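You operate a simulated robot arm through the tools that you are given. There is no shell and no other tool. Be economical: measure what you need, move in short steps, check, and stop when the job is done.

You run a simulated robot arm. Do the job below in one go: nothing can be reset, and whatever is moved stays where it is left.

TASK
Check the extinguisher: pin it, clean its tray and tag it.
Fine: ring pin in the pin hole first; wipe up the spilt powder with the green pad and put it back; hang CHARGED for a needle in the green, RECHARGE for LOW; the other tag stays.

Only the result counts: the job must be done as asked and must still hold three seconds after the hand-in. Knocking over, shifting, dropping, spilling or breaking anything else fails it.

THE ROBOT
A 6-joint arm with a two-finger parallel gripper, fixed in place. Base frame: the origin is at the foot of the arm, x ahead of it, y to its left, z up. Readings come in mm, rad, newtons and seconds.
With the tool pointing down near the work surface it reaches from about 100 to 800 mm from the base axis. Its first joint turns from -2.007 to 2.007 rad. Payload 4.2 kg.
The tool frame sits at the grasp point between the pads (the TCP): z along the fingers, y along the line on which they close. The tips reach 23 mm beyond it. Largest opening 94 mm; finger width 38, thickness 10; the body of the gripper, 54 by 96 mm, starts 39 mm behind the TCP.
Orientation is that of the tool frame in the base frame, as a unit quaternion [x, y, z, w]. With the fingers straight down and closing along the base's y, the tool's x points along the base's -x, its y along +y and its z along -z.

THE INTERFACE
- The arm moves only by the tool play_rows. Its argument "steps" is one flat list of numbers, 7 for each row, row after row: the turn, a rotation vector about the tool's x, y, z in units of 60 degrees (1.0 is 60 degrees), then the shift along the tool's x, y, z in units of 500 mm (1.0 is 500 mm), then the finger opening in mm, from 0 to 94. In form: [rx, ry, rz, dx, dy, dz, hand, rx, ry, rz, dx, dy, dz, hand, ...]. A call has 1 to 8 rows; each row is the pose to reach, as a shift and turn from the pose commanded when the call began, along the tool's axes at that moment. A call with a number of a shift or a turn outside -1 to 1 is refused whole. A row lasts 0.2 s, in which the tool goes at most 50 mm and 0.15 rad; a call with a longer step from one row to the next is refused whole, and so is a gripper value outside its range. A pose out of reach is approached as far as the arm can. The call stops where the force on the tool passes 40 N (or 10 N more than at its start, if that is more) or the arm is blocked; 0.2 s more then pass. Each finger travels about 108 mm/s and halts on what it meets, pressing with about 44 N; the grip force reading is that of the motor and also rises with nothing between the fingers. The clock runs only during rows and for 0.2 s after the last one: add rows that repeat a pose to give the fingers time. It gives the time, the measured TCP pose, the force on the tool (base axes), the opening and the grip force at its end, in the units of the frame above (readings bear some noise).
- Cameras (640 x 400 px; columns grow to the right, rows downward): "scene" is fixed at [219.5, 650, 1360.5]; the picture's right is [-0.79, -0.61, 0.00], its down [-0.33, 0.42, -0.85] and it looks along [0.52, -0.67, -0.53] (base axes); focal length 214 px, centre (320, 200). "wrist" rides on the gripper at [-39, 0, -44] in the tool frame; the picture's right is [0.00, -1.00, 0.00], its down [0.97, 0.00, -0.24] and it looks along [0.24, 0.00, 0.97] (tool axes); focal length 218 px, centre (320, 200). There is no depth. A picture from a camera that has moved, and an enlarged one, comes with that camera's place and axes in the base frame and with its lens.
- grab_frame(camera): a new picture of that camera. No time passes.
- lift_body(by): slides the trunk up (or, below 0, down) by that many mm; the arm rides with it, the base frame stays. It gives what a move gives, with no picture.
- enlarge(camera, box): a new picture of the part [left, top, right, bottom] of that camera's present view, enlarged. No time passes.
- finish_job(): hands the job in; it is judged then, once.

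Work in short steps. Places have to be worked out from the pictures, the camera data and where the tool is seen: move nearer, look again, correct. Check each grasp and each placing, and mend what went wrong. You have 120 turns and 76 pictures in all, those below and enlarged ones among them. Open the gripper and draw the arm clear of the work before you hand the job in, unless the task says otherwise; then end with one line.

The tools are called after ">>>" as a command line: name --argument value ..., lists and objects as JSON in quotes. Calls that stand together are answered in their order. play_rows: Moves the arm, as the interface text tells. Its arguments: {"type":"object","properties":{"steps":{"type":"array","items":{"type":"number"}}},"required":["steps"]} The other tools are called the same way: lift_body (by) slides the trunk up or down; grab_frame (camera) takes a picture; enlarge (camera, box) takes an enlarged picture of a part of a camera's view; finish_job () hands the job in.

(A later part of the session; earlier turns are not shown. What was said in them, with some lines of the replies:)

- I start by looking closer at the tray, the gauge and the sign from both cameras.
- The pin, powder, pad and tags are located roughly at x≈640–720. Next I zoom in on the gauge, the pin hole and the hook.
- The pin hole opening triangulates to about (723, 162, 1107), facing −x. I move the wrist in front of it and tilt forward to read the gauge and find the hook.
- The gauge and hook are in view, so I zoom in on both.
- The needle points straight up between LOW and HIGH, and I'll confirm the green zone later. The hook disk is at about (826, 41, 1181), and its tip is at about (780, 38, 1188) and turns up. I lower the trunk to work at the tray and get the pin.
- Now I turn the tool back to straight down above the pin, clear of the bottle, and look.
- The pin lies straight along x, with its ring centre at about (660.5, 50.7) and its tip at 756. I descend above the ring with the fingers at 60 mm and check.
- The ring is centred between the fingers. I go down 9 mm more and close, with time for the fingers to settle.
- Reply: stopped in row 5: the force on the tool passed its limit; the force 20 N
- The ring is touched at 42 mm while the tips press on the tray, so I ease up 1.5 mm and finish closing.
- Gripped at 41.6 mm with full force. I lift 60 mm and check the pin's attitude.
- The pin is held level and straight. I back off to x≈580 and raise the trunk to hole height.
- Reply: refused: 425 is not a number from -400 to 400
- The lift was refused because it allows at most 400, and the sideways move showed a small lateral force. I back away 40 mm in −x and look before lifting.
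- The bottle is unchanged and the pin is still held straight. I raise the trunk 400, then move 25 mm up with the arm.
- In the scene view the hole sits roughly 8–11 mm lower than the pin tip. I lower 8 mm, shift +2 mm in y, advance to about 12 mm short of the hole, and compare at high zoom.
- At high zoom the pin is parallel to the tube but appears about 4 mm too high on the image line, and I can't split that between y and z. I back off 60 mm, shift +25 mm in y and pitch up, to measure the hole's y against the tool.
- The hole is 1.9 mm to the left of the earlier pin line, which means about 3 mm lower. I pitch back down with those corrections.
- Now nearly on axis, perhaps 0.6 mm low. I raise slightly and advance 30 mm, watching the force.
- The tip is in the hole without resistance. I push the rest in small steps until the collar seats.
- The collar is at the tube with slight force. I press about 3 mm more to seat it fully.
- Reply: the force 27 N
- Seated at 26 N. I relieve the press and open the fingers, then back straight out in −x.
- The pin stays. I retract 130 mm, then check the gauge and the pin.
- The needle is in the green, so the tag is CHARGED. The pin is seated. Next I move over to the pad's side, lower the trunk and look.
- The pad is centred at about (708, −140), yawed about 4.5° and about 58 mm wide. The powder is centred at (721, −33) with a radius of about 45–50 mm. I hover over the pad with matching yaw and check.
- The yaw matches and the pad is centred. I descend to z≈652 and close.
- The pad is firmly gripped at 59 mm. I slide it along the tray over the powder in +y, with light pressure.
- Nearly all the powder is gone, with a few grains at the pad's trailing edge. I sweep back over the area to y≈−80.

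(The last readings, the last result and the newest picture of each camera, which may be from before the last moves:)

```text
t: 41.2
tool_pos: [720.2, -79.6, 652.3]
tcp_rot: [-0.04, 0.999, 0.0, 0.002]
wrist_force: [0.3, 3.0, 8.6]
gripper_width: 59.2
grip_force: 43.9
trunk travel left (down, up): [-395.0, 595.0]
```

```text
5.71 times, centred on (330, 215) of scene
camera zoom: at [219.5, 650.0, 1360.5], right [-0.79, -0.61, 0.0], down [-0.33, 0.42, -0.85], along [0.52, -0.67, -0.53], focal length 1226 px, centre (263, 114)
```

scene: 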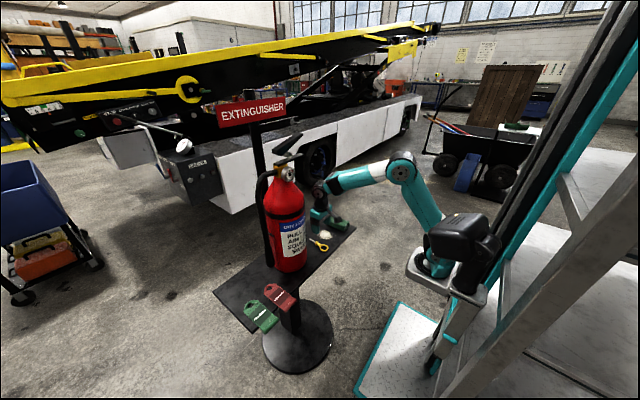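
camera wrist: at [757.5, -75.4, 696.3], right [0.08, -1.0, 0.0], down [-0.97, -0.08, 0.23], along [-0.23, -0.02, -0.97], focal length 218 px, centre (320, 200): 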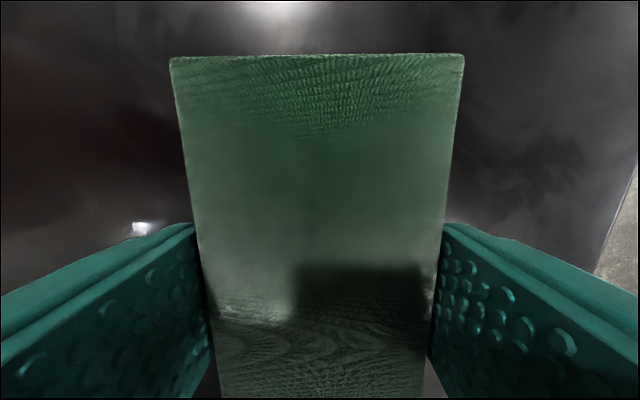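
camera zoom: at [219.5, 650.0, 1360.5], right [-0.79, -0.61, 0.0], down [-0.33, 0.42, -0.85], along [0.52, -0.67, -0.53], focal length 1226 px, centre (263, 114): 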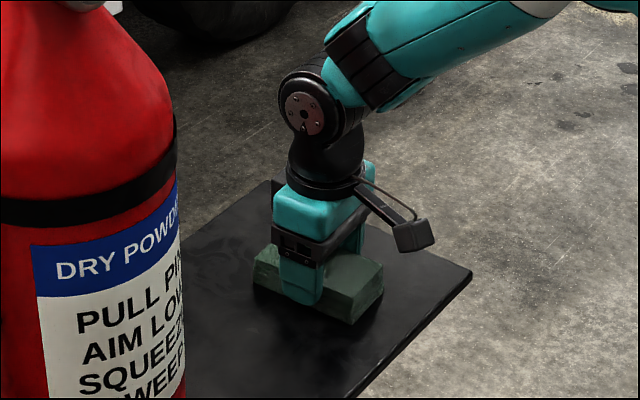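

The swept area looks clean. I slide the pad back to its original spot and check before releasing.

>>> play_rows --steps '[0, 0, 0, 0.008, -0.04, 0, 46, 0, 0, 0, 0.016, -0.08, 0, 46, 0, 0, 0, 0.0336, -0.1223, 0, 46, 0, 0, 0, 0.0336, -0.1223, -0.002, 46]'

>>> play_rows --steps '[0, 0, 0, 0, 0, 0, 60, 0, 0, 0, 0, 0, 0, 74, 0, 0, 0, 0, 0, 0, 84, 0, 0, 0, 0, 0, -0.06, 84, 0, 0, 0, 0, 0, -0.15, 84, 0, 0, 0, 0.05, 0.08, -0.2, 84, 0, 0, 0, 0.05, 0.08, -0.2, 84]'

>>> grab_frame --camera "wrist"

>>> enlarge --camera "scene" --box '[290, 180, 370, 250]'

```text
t: 42.2
tool_pos: [708.3, -143.8, 653.4]
tcp_rot: [-0.039, 0.999, 0.0, 0.001]
wrist_force: [-0.1, -0.7, 0.1]
gripper_width: 59.2
grip_force: 43.9
trunk travel left (down, up): [-395.0, 595.0]
```

```text
refused: row 6 steps farther than a row can; nothing moved
```

```text
33 pictures are left
camera wrist: at [746.1, -139.8, 696.7], right [0.08, -1.0, 0.0], down [-0.97, -0.07, 0.24], along [-0.24, -0.02, -0.97], focal length 218 px, centre (320, 200)
```

wrist: 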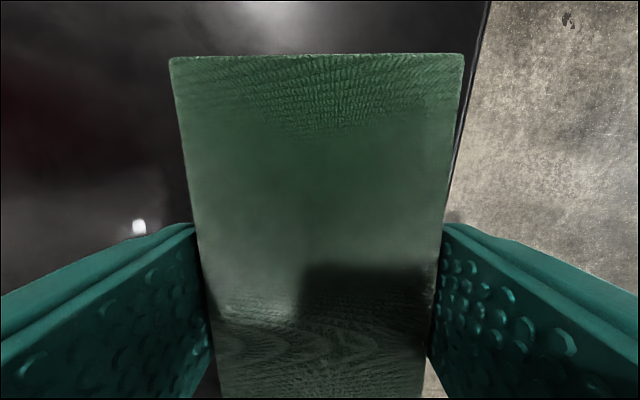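

```text
5.71 times, centred on (330, 215) of scene
camera zoom: at [219.5, 650.0, 1360.5], right [-0.79, -0.61, 0.0], down [-0.33, 0.42, -0.85], along [0.52, -0.67, -0.53], focal length 1226 px, centre (263, 114)
```

zoom: 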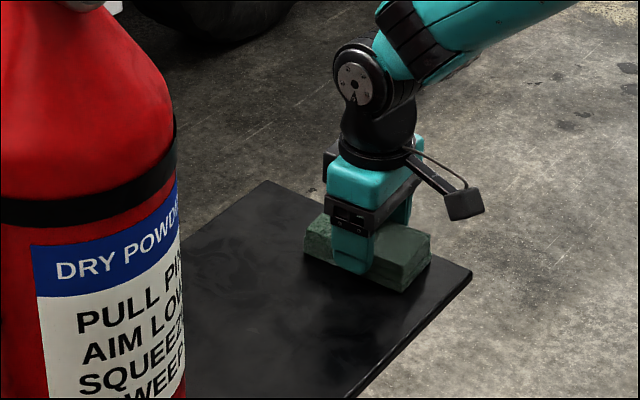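

The tray is clean and the pad is about 2.5 mm past its original y. I correct that, release and rise, un-yawing on the way.

>>> play_rows --steps '[0, 0, 0, 0, 0.005, 0, 46, 0, 0, 0, 0, 0.005, 0, 60, 0, 0, 0, 0, 0.005, 0, 74, 0, 0, 0, 0, 0.005, 0, 84, 0, 0, 0, 0, 0.005, -0.05, 84, 0, 0, 0, 0, 0.005, -0.14, 84, 0, 0, 0.075, 0, 0.04, -0.2, 84, 0, 0, 0.075, 0, 0.1, -0.2, 84]'

>>> grab_frame --camera "wrist"

```text
t: 44.0
tool_pos: [704.0, -91.6, 752.3]
tcp_rot: [0.001, 1.0, 0.0, 0.002]
wrist_force: [0.1, -0.1, -0.2]
gripper_width: 83.9
grip_force: 0.0
trunk travel left (down, up): [-395.0, 595.0]
```

```text
31 pictures are left
camera wrist: at [741.8, -91.7, 796.4], right [0.0, -1.0, 0.0], down [-0.97, 0.0, 0.24], along [-0.24, 0.0, -0.97], focal length 218 px, centre (320, 200)
```

wrist: 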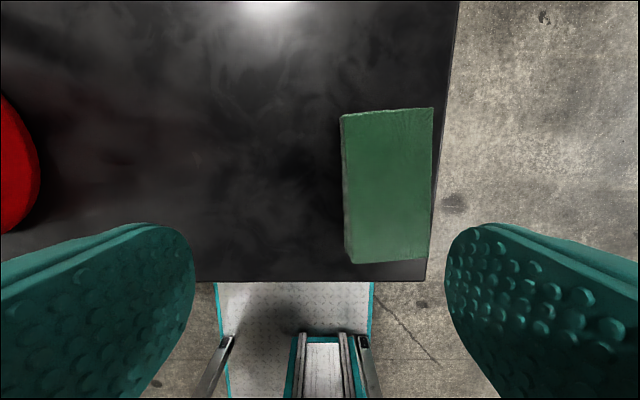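

The tray is clean and the pad is back in place. I retract and travel along the front of the tray to the tags.

>>> play_rows --steps '[0, 0, 0, 0.09, 0, 0, 84, 0, 0, 0, 0.18, 0, 0, 84, 0, 0, 0, 0.27, 0, 0, 84, 0, 0, 0, 0.36, 0, 0, 84]'

>>> play_rows --steps '[0, 0, 0, 0, 0.09, 0, 84, 0, 0, 0, 0, 0.18, 0, 84, 0, 0, 0, 0, 0.27, 0, 84, 0, 0, 0, 0, 0.36, 0, 84, 0, 0, 0, 0, 0.45, 0, 84, 0, 0, 0, 0, 0.54, 0, 84, 0, 0, 0, 0, 0.63, 0, 84, 0, 0, 0, 0, 0.72, 0, 84]'

>>> play_rows --steps '[0, 0, 0, 0, 0.09, 0, 84, 0, 0, 0, 0, 0.18, 0, 84, 0, 0, 0, 0, 0.27, 0, 84, 0, 0, 0, -0.08, 0.33, 0, 84, 0, 0, 0, -0.15, 0.35, 0, 84, 0, 0, 0, -0.15, 0.35, 0, 84]'

>>> grab_frame --camera "wrist"

```text
t: 45.0
tool_pos: [524.9, -94.7, 752.0]
tcp_rot: [0.001, 1.0, 0.0, 0.003]
wrist_force: [0.1, -0.2, 0.8]
gripper_width: 83.8
grip_force: 0.1
trunk travel left (down, up): [-395.0, 595.0]
```

```text
t: 46.8
tool_pos: [524.4, 266.9, 753.8]
tcp_rot: [0.001, 1.0, 0.0, 0.003]
wrist_force: [0.6, 0.7, 0.4]
gripper_width: 83.9
grip_force: 0.0
trunk travel left (down, up): [-395.0, 595.0]
```

```text
t: 48.2
tool_pos: [596.8, 433.1, 753.2]
tcp_rot: [0.001, 1.0, 0.001, 0.002]
wrist_force: [-0.3, -0.3, 0.0]
gripper_width: 83.9
grip_force: 0.0
out of reach, approached as far as the arm can: row 5, 6
trunk travel left (down, up): [-395.0, 595.0]
```

```text
30 pictures are left
camera wrist: at [635.8, 434.4, 797.6], right [0.0, -1.0, 0.0], down [-0.97, 0.0, 0.24], along [-0.24, 0.0, -0.97], focal length 218 px, centre (320, 200)
```

wrist: 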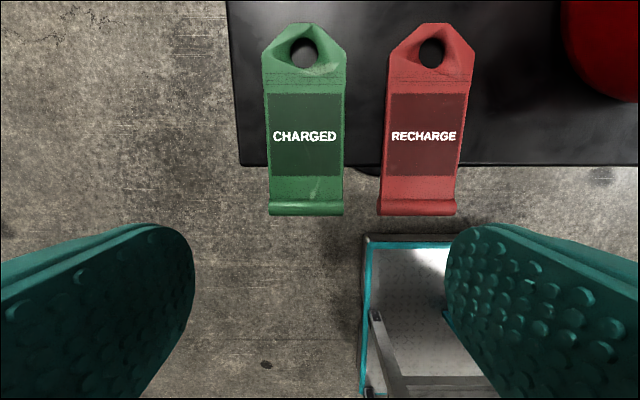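

The CHARGED tag is centred at y≈446, with its hole at x≈700 and its lip at x≈584, and it overhangs the tray edge at x≈620. I'll grip the overhang at x≈597. Reach is marginal at this height, so I go lower and check.

>>> play_rows --steps '[0, 0, 0, 0.005, 0, 0.04, 84, 0, 0, 0, 0.005, 0.004, 0.09, 84, 0, 0, 0, 0.005, 0.008, 0.126, 84, 0, 0, 0, 0.005, 0.008, 0.126, 84]'

>>> grab_frame --camera "wrist"

>>> enlarge --camera "scene" --box '[220, 250, 340, 340]'

```text
t: 49.2
tool_pos: [594.5, 438.4, 689.8]
tcp_rot: [0.001, 1.0, 0.0, 0.002]
wrist_force: [-0.2, -0.2, 0.9]
gripper_width: 83.8
grip_force: 0.0
trunk travel left (down, up): [-395.0, 595.0]
```

```text
29 pictures are left
camera wrist: at [633.1, 439.4, 735.3], right [0.0, -1.0, 0.0], down [-0.97, 0.0, 0.24], along [-0.24, 0.0, -0.97], focal length 218 px, centre (320, 200)
```

wrist: 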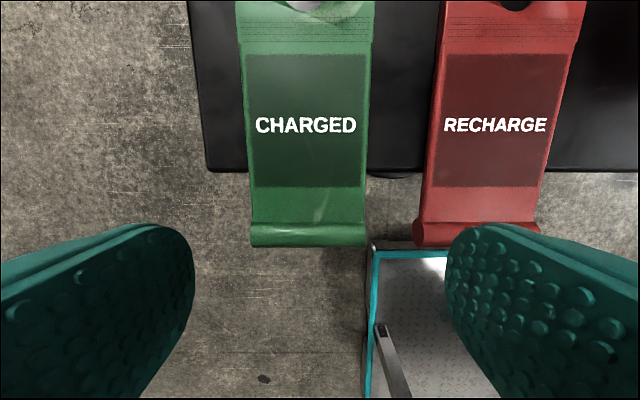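

```text
4.44 times, centred on (280, 295) of scene
camera zoom: at [219.5, 650.0, 1360.5], right [-0.79, -0.61, 0.0], down [-0.33, 0.42, -0.85], along [0.52, -0.67, -0.53], focal length 953 px, centre (498, -222)
```

zoom: 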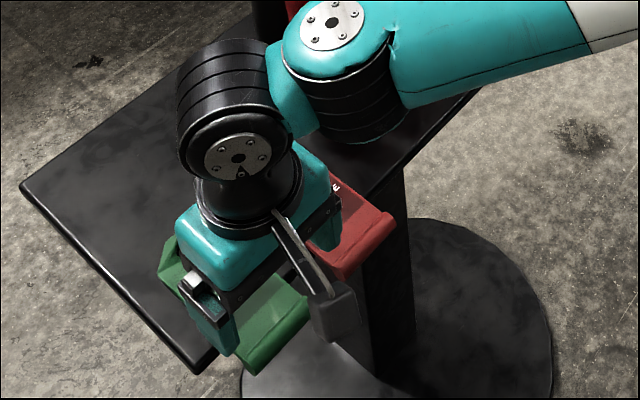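

The tag centre is y≈446 and the gap to RECHARGE is about 26 mm. I set the opening to 78, shift +7.5 mm in y and go down to z≈650 first.

>>> play_rows --steps '[0, 0, 0, 0, 0.015, 0.02, 78, 0, 0, 0, 0, 0.015, 0.05, 78, 0, 0, 0, 0, 0.015, 0.076, 78, 0, 0, 0, 0, 0.015, 0.076, 78]'

>>> grab_frame --camera "wrist"

```text
t: 50.2
tool_pos: [596.5, 444.6, 652.3]
tcp_rot: [0.001, 1.0, 0.0, 0.003]
wrist_force: [-0.5, -0.4, -0.2]
gripper_width: 77.9
grip_force: 0.1
trunk travel left (down, up): [-395.0, 595.0]
```

```text
27 pictures are left
camera wrist: at [634.2, 445.8, 696.8], right [0.0, -1.0, 0.0], down [-0.97, 0.0, 0.24], along [-0.24, 0.0, -0.97], focal length 218 px, centre (320, 200)
```

wrist: 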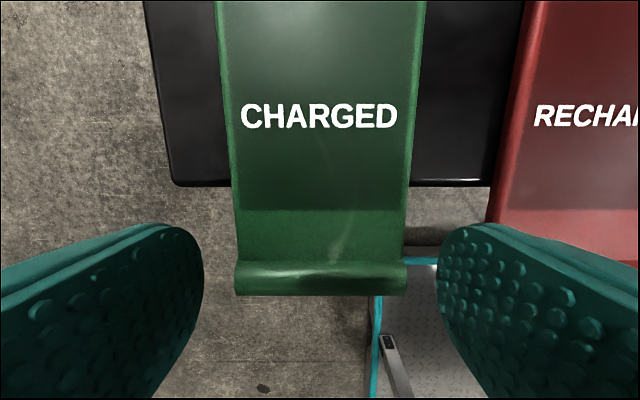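

Centred with good clearance. I descend 22 mm alongside the overhang and close.

>>> play_rows --steps '[0, 0, 0, 0, 0, 0.02, 78, 0, 0, 0, 0, 0, 0.044, 78, 0, 0, 0, 0, 0, 0.044, 70, 0, 0, 0, 0, 0, 0.044, 64, 0, 0, 0, 0, 0, 0.044, 58, 0, 0, 0, 0, 0, 0.044, 54, 0, 0, 0, 0, 0, 0.044, 52]'

>>> grab_frame --camera "wrist"

```text
t: 51.8
tool_pos: [596.1, 445.2, 631.6]
tcp_rot: [0.001, 1.0, -0.001, 0.003]
wrist_force: [0.1, 0.2, 0.3]
gripper_width: 60.2
grip_force: 43.9
trunk travel left (down, up): [-395.0, 595.0]
```

```text
26 pictures are left
camera wrist: at [634.1, 446.4, 675.0], right [0.0, -1.0, 0.0], down [-0.97, 0.0, 0.24], along [-0.24, 0.0, -0.97], focal length 218 px, centre (320, 200)
```

wrist: 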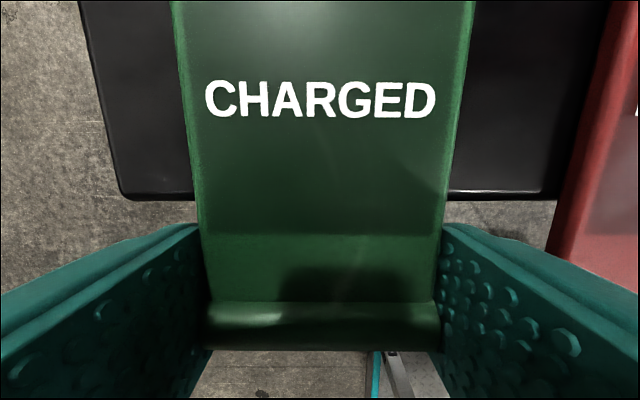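

CHARGED is held at 60 mm. I lift straight up, then draw back and check.

>>> play_rows --steps '[0, 0, 0, 0, 0, -0.03, 52, 0, 0, 0, 0, 0, -0.08, 52, 0, 0, 0, 0.06, 0, -0.15, 52, 0, 0, 0, 0.13, -0.03, -0.2, 52, 0, 0, 0, 0.2, -0.08, -0.24, 52, 0, 0, 0, 0.2, -0.16, -0.24, 52, 0, 0, 0, 0.2, -0.24, -0.24, 52]'

>>> grab_frame --camera "wrist"

>>> enlarge --camera "scene" --box '[216, 180, 376, 320]'

```text
t: 53.4
tool_pos: [493.9, 325.6, 750.4]
tcp_rot: [0.0, 1.0, 0.001, 0.004]
wrist_force: [0.3, -0.4, -0.7]
gripper_width: 60.4
grip_force: 44.0
trunk travel left (down, up): [-395.0, 595.0]
```

```text
25 pictures are left
camera wrist: at [531.8, 327.3, 793.8], right [0.0, -1.0, 0.0], down [-0.97, 0.0, 0.23], along [-0.23, 0.0, -0.97], focal length 218 px, centre (320, 200)
```

wrist: 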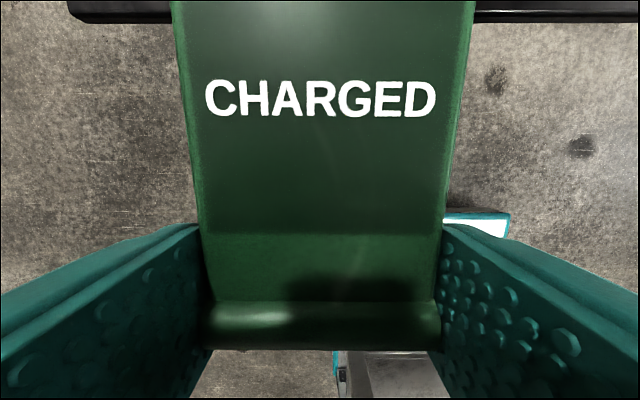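

```text
2.86 times, centred on (296, 250) of scene
camera zoom: at [219.5, 650.0, 1360.5], right [-0.79, -0.61, 0.0], down [-0.33, 0.42, -0.85], along [0.52, -0.67, -0.53], focal length 613 px, centre (389, 57)
```

zoom: 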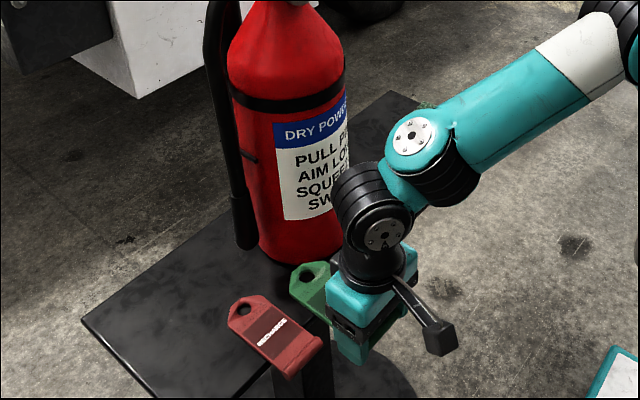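

The tag is held square. I swing to y≈5 while pitching the tool up so the tag becomes vertical.

>>> play_rows --steps '[0, -0.125, 0, 0.02, -0.08, 0, 52, 0, -0.25, 0, 0.04, -0.16, 0, 52, 0, -0.375, 0, 0.068, -0.24, 0, 52, 0, -0.5, 0, 0.068, -0.32, 0, 52, 0, -0.625, 0, 0.068, -0.4, 0, 52, 0, -0.75, 0, 0.068, -0.48, 0, 52, 0, -0.875, 0, 0.068, -0.56, 0, 52, 0, -1, 0, 0.068, -0.64, 0, 52]'

>>> play_rows --steps '[0, -0.125, 0, 0, 0, 0, 52, 0, -0.25, 0, 0, 0, 0, 52, 0, -0.375, 0, 0, 0, 0, 52, 0, -0.5, 0, 0, 0, 0, 52, 0, -0.5, 0, 0, 0, 0, 52]'

>>> lift_body --by 350

>>> grab_frame --camera "wrist"

>>> grab_frame --camera "scene"

```text
t: 55.2
tool_pos: [537.3, 101.5, 792.3]
tcp_rot: [0.001, 0.865, -0.001, 0.502]
wrist_force: [-0.9, -0.3, -0.3]
gripper_width: 60.2
grip_force: 44.7
out of reach, approached as far as the arm can: row 6, 7, 8
trunk travel left (down, up): [-395.0, 595.0]
```

```text
t: 56.4
tool_pos: [552.8, 127.7, 790.7]
tcp_rot: [0.001, 0.749, 0.0, 0.662]
wrist_force: [0.0, -0.3, -0.5]
gripper_width: 60.0
grip_force: 43.8
out of reach, approached as far as the arm can: row 1, 2, 3, 4, 5
trunk travel left (down, up): [-395.0, 595.0]
```

```text
t: 59.8
tool_pos: [552.4, 127.0, 1139.6]
tcp_rot: [0.001, 0.75, -0.001, 0.661]
wrist_force: [0.5, 0.1, -1.1]
gripper_width: 60.1
grip_force: 44.1
trunk travel left (down, up): [-745.0, 245.0]
```

```text
23 pictures are left
camera wrist: at [512.9, 128.6, 1184.4], right [0.0, -1.0, 0.0], down [-0.36, 0.0, -0.93], along [0.93, 0.0, -0.36], focal length 218 px, centre (320, 200)
```

wrist: 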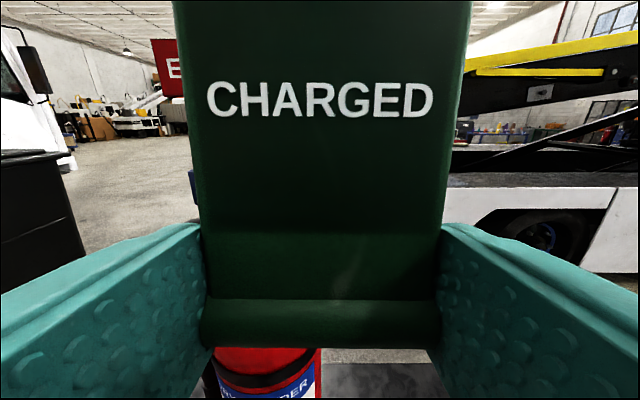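

```text
22 pictures are left
```

scene: 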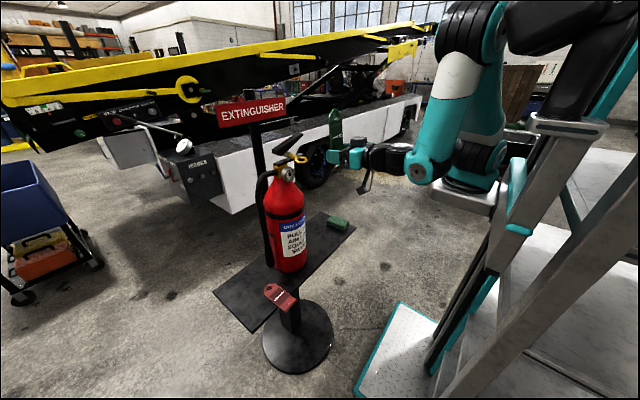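

The trunk is up and the tag is nearly vertical, with the tool a few degrees from horizontal. I move right and forward to (620, 3, 1100), clear of the pin ring, and finish the pitch.

>>> play_rows --steps '[0, -0.03, 0, 0.01, -0.07, 0.01, 52, 0, -0.06, 0, 0.02, -0.14, 0.03, 52, 0, -0.09, 0, 0.04, -0.2, 0.07, 52, 0, -0.12, 0, 0.0626, -0.247, 0.12, 52, 0, -0.12, 0, 0.0626, -0.247, 0.143, 52, 0, -0.12, 0, 0.0626, -0.247, 0.143, 52]'

```text
t: 61.2
tool_pos: [650.9, 13.5, 1180.4]
tcp_rot: [-0.001, 0.724, 0.002, 0.69]
wrist_force: [-0.1, -0.5, -0.1]
gripper_width: 60.0
grip_force: 44.1
out of reach, approached as far as the arm can: row 1, 2, 3, 4, 5, 6
trunk travel left (down, up): [-745.0, 245.0]
```

The earlier unreachable targets leave it unclear what the commanded pose now is. I probe with a safe forward shift of 60 mm and read the result.

>>> play_rows --steps '[0, 0, 0, 0, 0, 0.04, 52, 0, 0, 0, 0, 0, 0.08, 52, 0, 0, 0, 0, 0, 0.12, 52, 0, 0, 0, 0, 0, 0.12, 52]'

```text
t: 62.2
tool_pos: [710.7, 15.4, 1179.4]
tcp_rot: [0.001, 0.706, -0.001, 0.708]
wrist_force: [0.1, -0.3, -0.4]
gripper_width: 59.8
grip_force: 44.1
out of reach, approached as far as the arm can: row 1
trunk travel left (down, up): [-745.0, 245.0]
```

The pose is valid again at (710.7, 15.4, 1179.4), exactly horizontal. I lower 90 mm and roll −20° so the gripper stays clear of the levers and the hole lines up with the hook.

>>> play_rows --steps '[0, 0, 0, 0.06, -0.01, 0, 52, 0, 0, -0.11, 0.12, -0.024, 0, 52, 0, 0, -0.22, 0.18, -0.024, 0, 52, 0, 0, -0.333, 0.18, -0.024, 0, 52, 0, 0, -0.333, 0.18, -0.024, 0, 52]'

>>> enlarge --camera "scene" --box '[272, 85, 368, 175]'

>>> grab_frame --camera "wrist"

```text
t: 63.4
tool_pos: [741.0, 8.5, 1107.3]
tcp_rot: [-0.123, 0.698, -0.123, 0.695]
wrist_force: [-0.5, -0.8, 0.3]
gripper_width: 59.9
grip_force: 43.8
out of reach, approached as far as the arm can: row 2, 3, 4, 5
trunk travel left (down, up): [-745.0, 245.0]
```

```text
4.44 times, centred on (320, 130) of scene
camera zoom: at [219.5, 650.0, 1360.5], right [-0.79, -0.61, 0.0], down [-0.33, 0.42, -0.85], along [0.52, -0.67, -0.53], focal length 953 px, centre (320, 511)
```

zoom: 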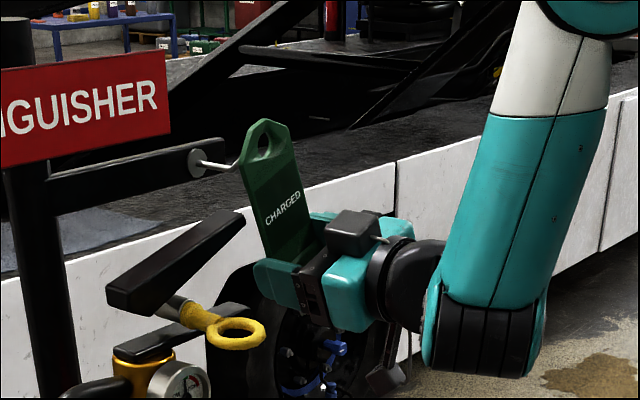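

```text
20 pictures are left
camera wrist: at [696.0, 22.7, 1143.5], right [0.0, -0.94, 0.34], down [-0.24, -0.33, -0.91], along [0.97, -0.09, -0.23], focal length 218 px, centre (320, 200)
```

wrist: 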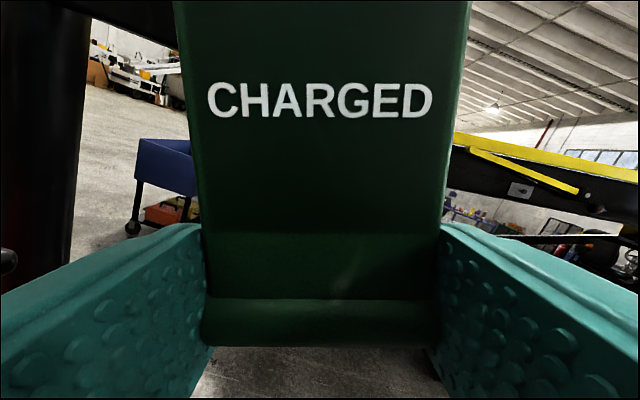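

Reach fails at this relative height because the tool is too low against the shoulder. I move up and right to a reachable pose clear of everything, and then lower the trunk instead.

>>> play_rows --steps '[0, 0, 0, -0.04, -0.056, 0, 52, 0, 0, 0, -0.085, -0.116, 0, 52, 0, 0, 0, -0.085, -0.116, 0, 52]'

```text
t: 64.2
tool_pos: [740.5, -32.3, 1167.7]
tcp_rot: [-0.123, 0.696, -0.123, 0.696]
wrist_force: [0.2, -0.1, 0.3]
gripper_width: 59.8
grip_force: 44.0
trunk travel left (down, up): [-745.0, 245.0]
```

Reachable, and the commanded pose equals the measured one. I pull back 30 mm and lower the trunk 80 mm.

>>> play_rows --steps '[0, 0, 0, 0, 0, -0.03, 52, 0, 0, 0, 0, 0, -0.06, 52, 0, 0, 0, 0, 0, -0.06, 52]'

>>> lift_body --by -80

>>> enlarge --camera "scene" --box '[288, 100, 352, 160]'

```text
t: 65.0
tool_pos: [708.4, -31.4, 1168.8]
tcp_rot: [-0.121, 0.696, -0.124, 0.697]
wrist_force: [-0.1, 0.6, -0.1]
gripper_width: 59.7
grip_force: 44.0
trunk travel left (down, up): [-745.0, 245.0]
```

```text
t: 66.2
tool_pos: [709.3, -32.6, 1088.2]
tcp_rot: [-0.123, 0.696, -0.123, 0.696]
wrist_force: [-1.2, -0.3, -0.3]
gripper_width: 59.8
grip_force: 44.1
trunk travel left (down, up): [-665.0, 325.0]
```

```text
6.67 times, centred on (320, 130) of scene
camera zoom: at [219.5, 650.0, 1360.5], right [-0.79, -0.61, 0.0], down [-0.33, 0.42, -0.85], along [0.52, -0.67, -0.53], focal length 1430 px, centre (320, 667)
```

zoom: 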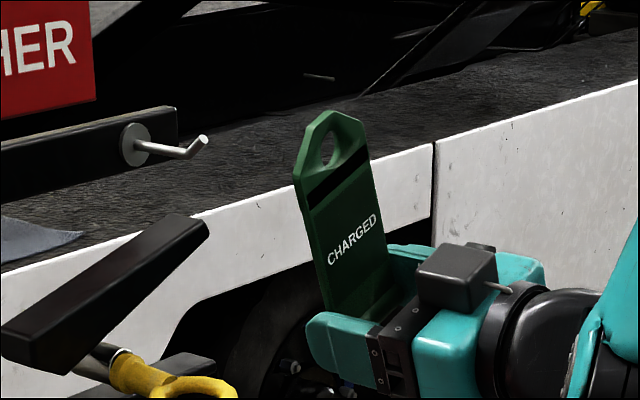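

The tag's hole and the hook are both visible, but my two estimates of the hook tip differ by about 10 mm. I shift the wrist right and up so its camera sees the hook beside the tag.

>>> play_rows --steps '[0, 0, 0, -0.0336, -0.0676, 0, 52, 0, 0, 0, -0.0672, -0.1352, 0, 52, 0, 0, 0, -0.1008, -0.2028, 0, 52, 0, 0, 0, -0.1008, -0.2028, 0, 52]'

>>> grab_frame --camera "wrist"

```text
t: 67.2
tool_pos: [709.3, -108.6, 1171.8]
tcp_rot: [-0.123, 0.696, -0.124, 0.696]
wrist_force: [0.9, -0.3, -0.1]
gripper_width: 60.0
grip_force: 43.7
trunk travel left (down, up): [-665.0, 325.0]
```

```text
18 pictures are left
camera wrist: at [665.7, -94.4, 1208.3], right [0.0, -0.94, 0.34], down [-0.24, -0.33, -0.91], along [0.97, -0.09, -0.22], focal length 218 px, centre (320, 200)
```

wrist: 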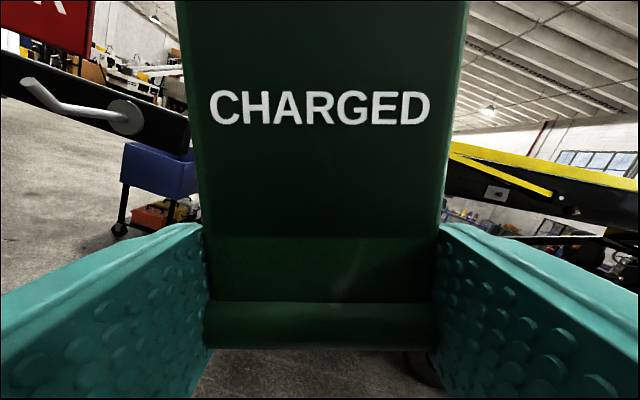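

The two wrist rays agree: hook rod at y≈40.5 and z≈1180 from x=828 to 788, with the tip at (775, 40.6, 1189). The tag hole is at about TCP + (6, 35, 97). I move to line up the hole in front of the tip.

>>> play_rows --steps '[0, 0, 0, 0.0234, 0.0673, 0, 52, 0, 0, 0, 0.0468, 0.1345, 0, 52, 0, 0, 0, 0.0703, 0.2018, 0, 52, 0, 0, 0, 0.0703, 0.2691, 0, 52, 0, 0, 0, 0.0703, 0.2691, 0, 52]'

>>> enlarge --camera "scene" --box '[292, 100, 340, 145]'

```text
t: 68.4
tool_pos: [709.6, 3.6, 1090.7]
tcp_rot: [-0.121, 0.696, -0.124, 0.697]
wrist_force: [0.6, 0.1, 0.0]
gripper_width: 59.8
grip_force: 44.3
trunk travel left (down, up): [-665.0, 325.0]
```

```text
8.89 times, centred on (316, 122) of scene
camera zoom: at [219.5, 650.0, 1360.5], right [-0.79, -0.61, 0.0], down [-0.33, 0.42, -0.85], along [0.52, -0.67, -0.53], focal length 1906 px, centre (356, 889)
```

zoom: 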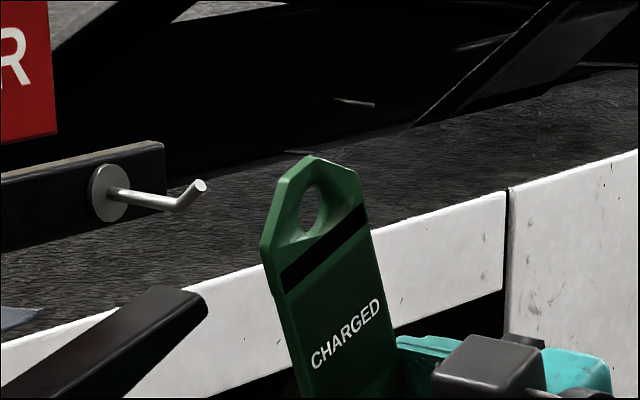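

In the image the hole lies on the hook's line within about 1.5 mm. I advance so the tip enters the hole and check.

>>> play_rows --steps '[0, 0, 0, -0.0019, -0.0007, 0.04, 52, 0, 0, 0, -0.0019, -0.0007, 0.08, 52, 0, 0, 0, -0.0019, -0.0007, 0.108, 52, 0, 0, 0, -0.0019, -0.0007, 0.128, 52, 0, 0, 0, -0.0019, -0.0007, 0.128, 52]'

>>> enlarge --camera "scene" --box '[292, 105, 324, 135]'

```text
t: 69.6
tool_pos: [773.3, 4.2, 1091.8]
tcp_rot: [-0.122, 0.697, -0.124, 0.696]
wrist_force: [-0.8, -0.6, -3.6]
gripper_width: 59.9
grip_force: 44.4
trunk travel left (down, up): [-665.0, 325.0]
```

```text
13.33 times, centred on (308, 120) of scene
camera zoom: at [219.5, 650.0, 1360.5], right [-0.79, -0.61, 0.0], down [-0.33, 0.42, -0.85], along [0.52, -0.67, -0.53], focal length 2860 px, centre (480, 1267)
```

zoom: 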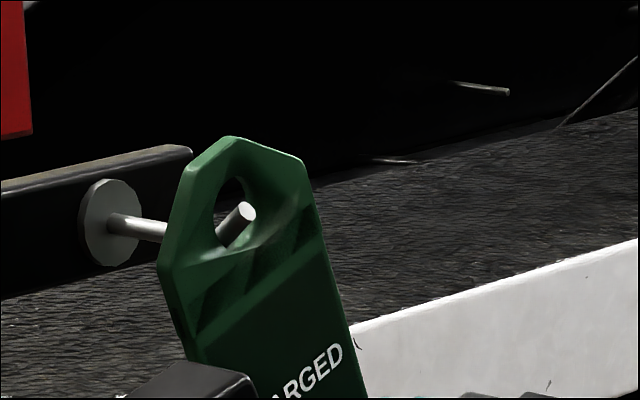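

The tip is through the hole, with the rod near the lower rim. I continue forward while lowering onto the straight part.

>>> play_rows --steps '[0, 0, 0, 0.0075, 0.0027, 0.004, 52, 0, 0, 0, 0.0132, 0.0048, 0.016, 52, 0, 0, 0, 0.0188, 0.0068, 0.03, 52, 0, 0, 0, 0.0207, 0.0075, 0.044, 52, 0, 0, 0, 0.0207, 0.0075, 0.044, 52]'

>>> enlarge --camera "scene" --box '[292, 105, 324, 135]'

```text
t: 70.8
tool_pos: [795.6, 5.6, 1080.7]
tcp_rot: [-0.121, 0.696, -0.123, 0.696]
wrist_force: [0.0, -0.4, -1.3]
gripper_width: 59.8
grip_force: 44.0
trunk travel left (down, up): [-665.0, 325.0]
```

```text
13.33 times, centred on (308, 120) of scene
camera zoom: at [219.5, 650.0, 1360.5], right [-0.79, -0.61, 0.0], down [-0.33, 0.42, -0.85], along [0.52, -0.67, -0.53], focal length 2860 px, centre (480, 1267)
```

zoom: 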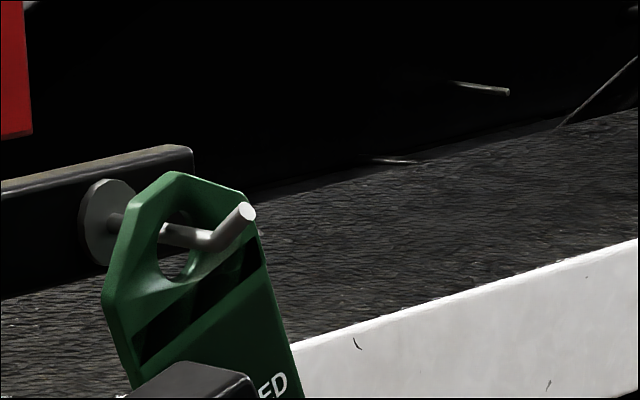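

The hole is over the straight part of the hook. I lower 6 mm to rest the rim on the rod, then open the fingers fully.

>>> play_rows --steps '[0, 0, 0, 0.006, 0.0022, 0, 52, 0, 0, 0, 0.0113, 0.0041, 0, 52, 0, 0, 0, 0.0113, 0.0041, 0, 64, 0, 0, 0, 0.0113, 0.0041, 0, 74, 0, 0, 0, 0.0113, 0.0041, 0, 84, 0, 0, 0, 0.0113, 0.0041, 0, 94, 0, 0, 0, 0.0113, 0.0041, 0, 94]'

>>> enlarge --camera "scene" --box '[276, 100, 356, 170]'

```text
t: 72.4
tool_pos: [794.4, 3.8, 1075.1]
tcp_rot: [-0.121, 0.696, -0.124, 0.697]
wrist_force: [0.3, -0.9, 0.7]
gripper_width: 94.4
grip_force: 0.2
trunk travel left (down, up): [-665.0, 325.0]
```

```text
5.71 times, centred on (316, 135) of scene
camera zoom: at [219.5, 650.0, 1360.5], right [-0.79, -0.61, 0.0], down [-0.33, 0.42, -0.85], along [0.52, -0.67, -0.53], focal length 1226 px, centre (343, 571)
```

zoom: 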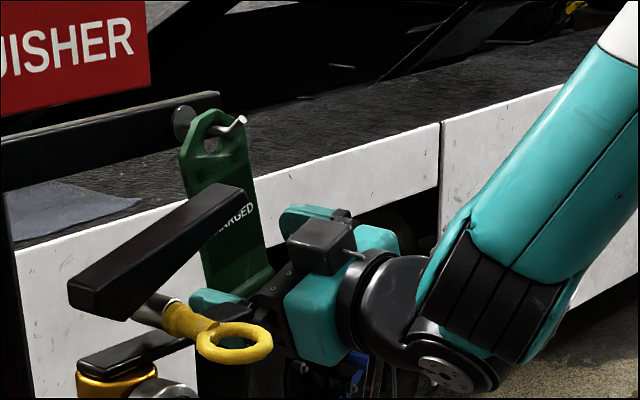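

The tag hangs on the hook. I lower the trunk 80 mm so the fingers slide off below the tag without dragging it off the hook, then look.

>>> lift_body --by -80

>>> enlarge --camera "scene" --box '[276, 100, 356, 170]'

```text
t: 73.5
tool_pos: [794.9, 4.1, 996.0]
tcp_rot: [-0.123, 0.696, -0.123, 0.696]
wrist_force: [0.8, 0.0, -0.3]
gripper_width: 94.1
grip_force: 0.2
trunk travel left (down, up): [-585.0, 405.0]
```

```text
5.71 times, centred on (316, 135) of scene
camera zoom: at [219.5, 650.0, 1360.5], right [-0.79, -0.61, 0.0], down [-0.33, 0.42, -0.85], along [0.52, -0.67, -0.53], focal length 1226 px, centre (343, 571)
```

zoom: 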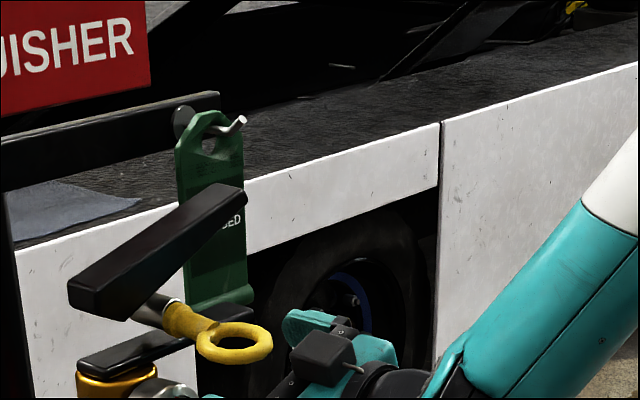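

The tag hangs plumb and the pin is in place. I draw the arm clear to the right and back.

>>> play_rows --steps '[0, 0, 0, 0.02, -0.056, 0, 94, 0, 0, 0, 0.01, -0.12, -0.02, 94, 0, 0, 0, -0.02, -0.17, -0.06, 94, 0, 0, 0, -0.06, -0.22, -0.09, 94, 0, 0, 0, -0.087, -0.253, -0.11, 94, 0, 0, 0, -0.087, -0.253, -0.15, 94, 0, 0, 0, -0.087, -0.253, -0.2, 94]'

>>> grab_frame --camera "scene"

>>> enlarge --camera "scene" --box '[200, 180, 376, 330]'

>>> enlarge --camera "scene" --box '[260, 100, 340, 170]'

```text
t: 75.1
tool_pos: [693.5, -100.2, 1080.6]
tcp_rot: [-0.122, 0.696, -0.123, 0.697]
wrist_force: [0.0, -0.3, 0.5]
gripper_width: 94.1
grip_force: 0.0
trunk travel left (down, up): [-585.0, 405.0]
```

```text
12 pictures are left
```

scene: 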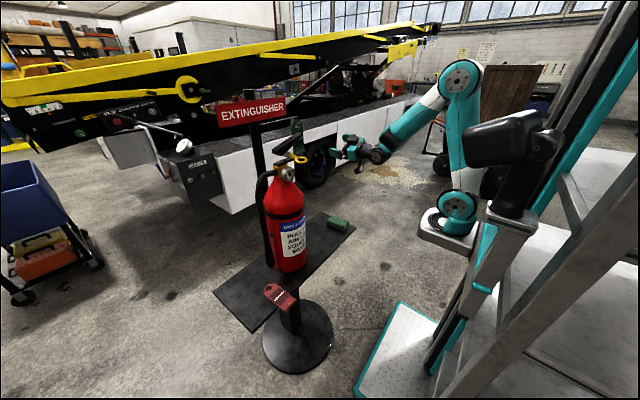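

```text
2.67 times, centred on (288, 255) of scene
camera zoom: at [219.5, 650.0, 1360.5], right [-0.79, -0.61, 0.0], down [-0.33, 0.42, -0.85], along [0.52, -0.67, -0.53], focal length 572 px, centre (405, 53)
```

zoom: 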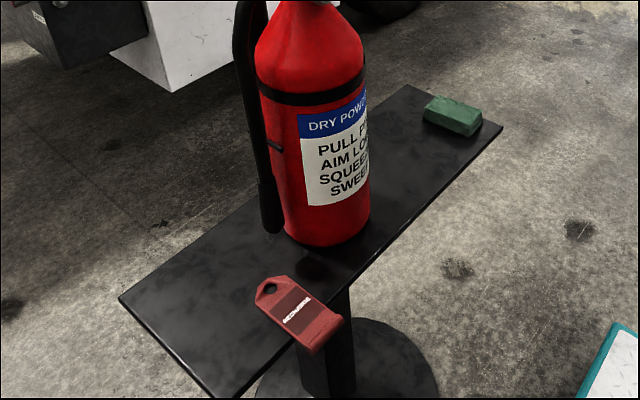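

```text
5.71 times, centred on (300, 135) of scene
camera zoom: at [219.5, 650.0, 1360.5], right [-0.79, -0.61, 0.0], down [-0.33, 0.42, -0.85], along [0.52, -0.67, -0.53], focal length 1226 px, centre (434, 571)
```

zoom: 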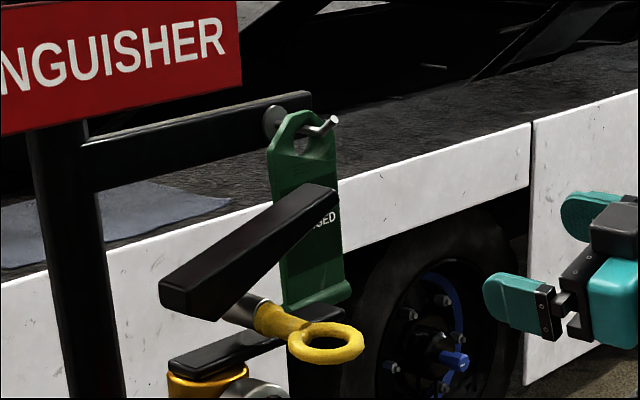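

Everything checks out: the pin is seated, the tray is clean, the pad is back, CHARGED hangs on the hook, RECHARGE is untouched and the arm is clear. I hand in.

>>> finish_job

```text
The job is handed in.
```

The job is handed in: the ring pin is seated in the pin hole, the powder is wiped up with the green pad back in its place, and CHARGED hangs on the hook because the needle is in the green, with RECHARGE left on the tray.
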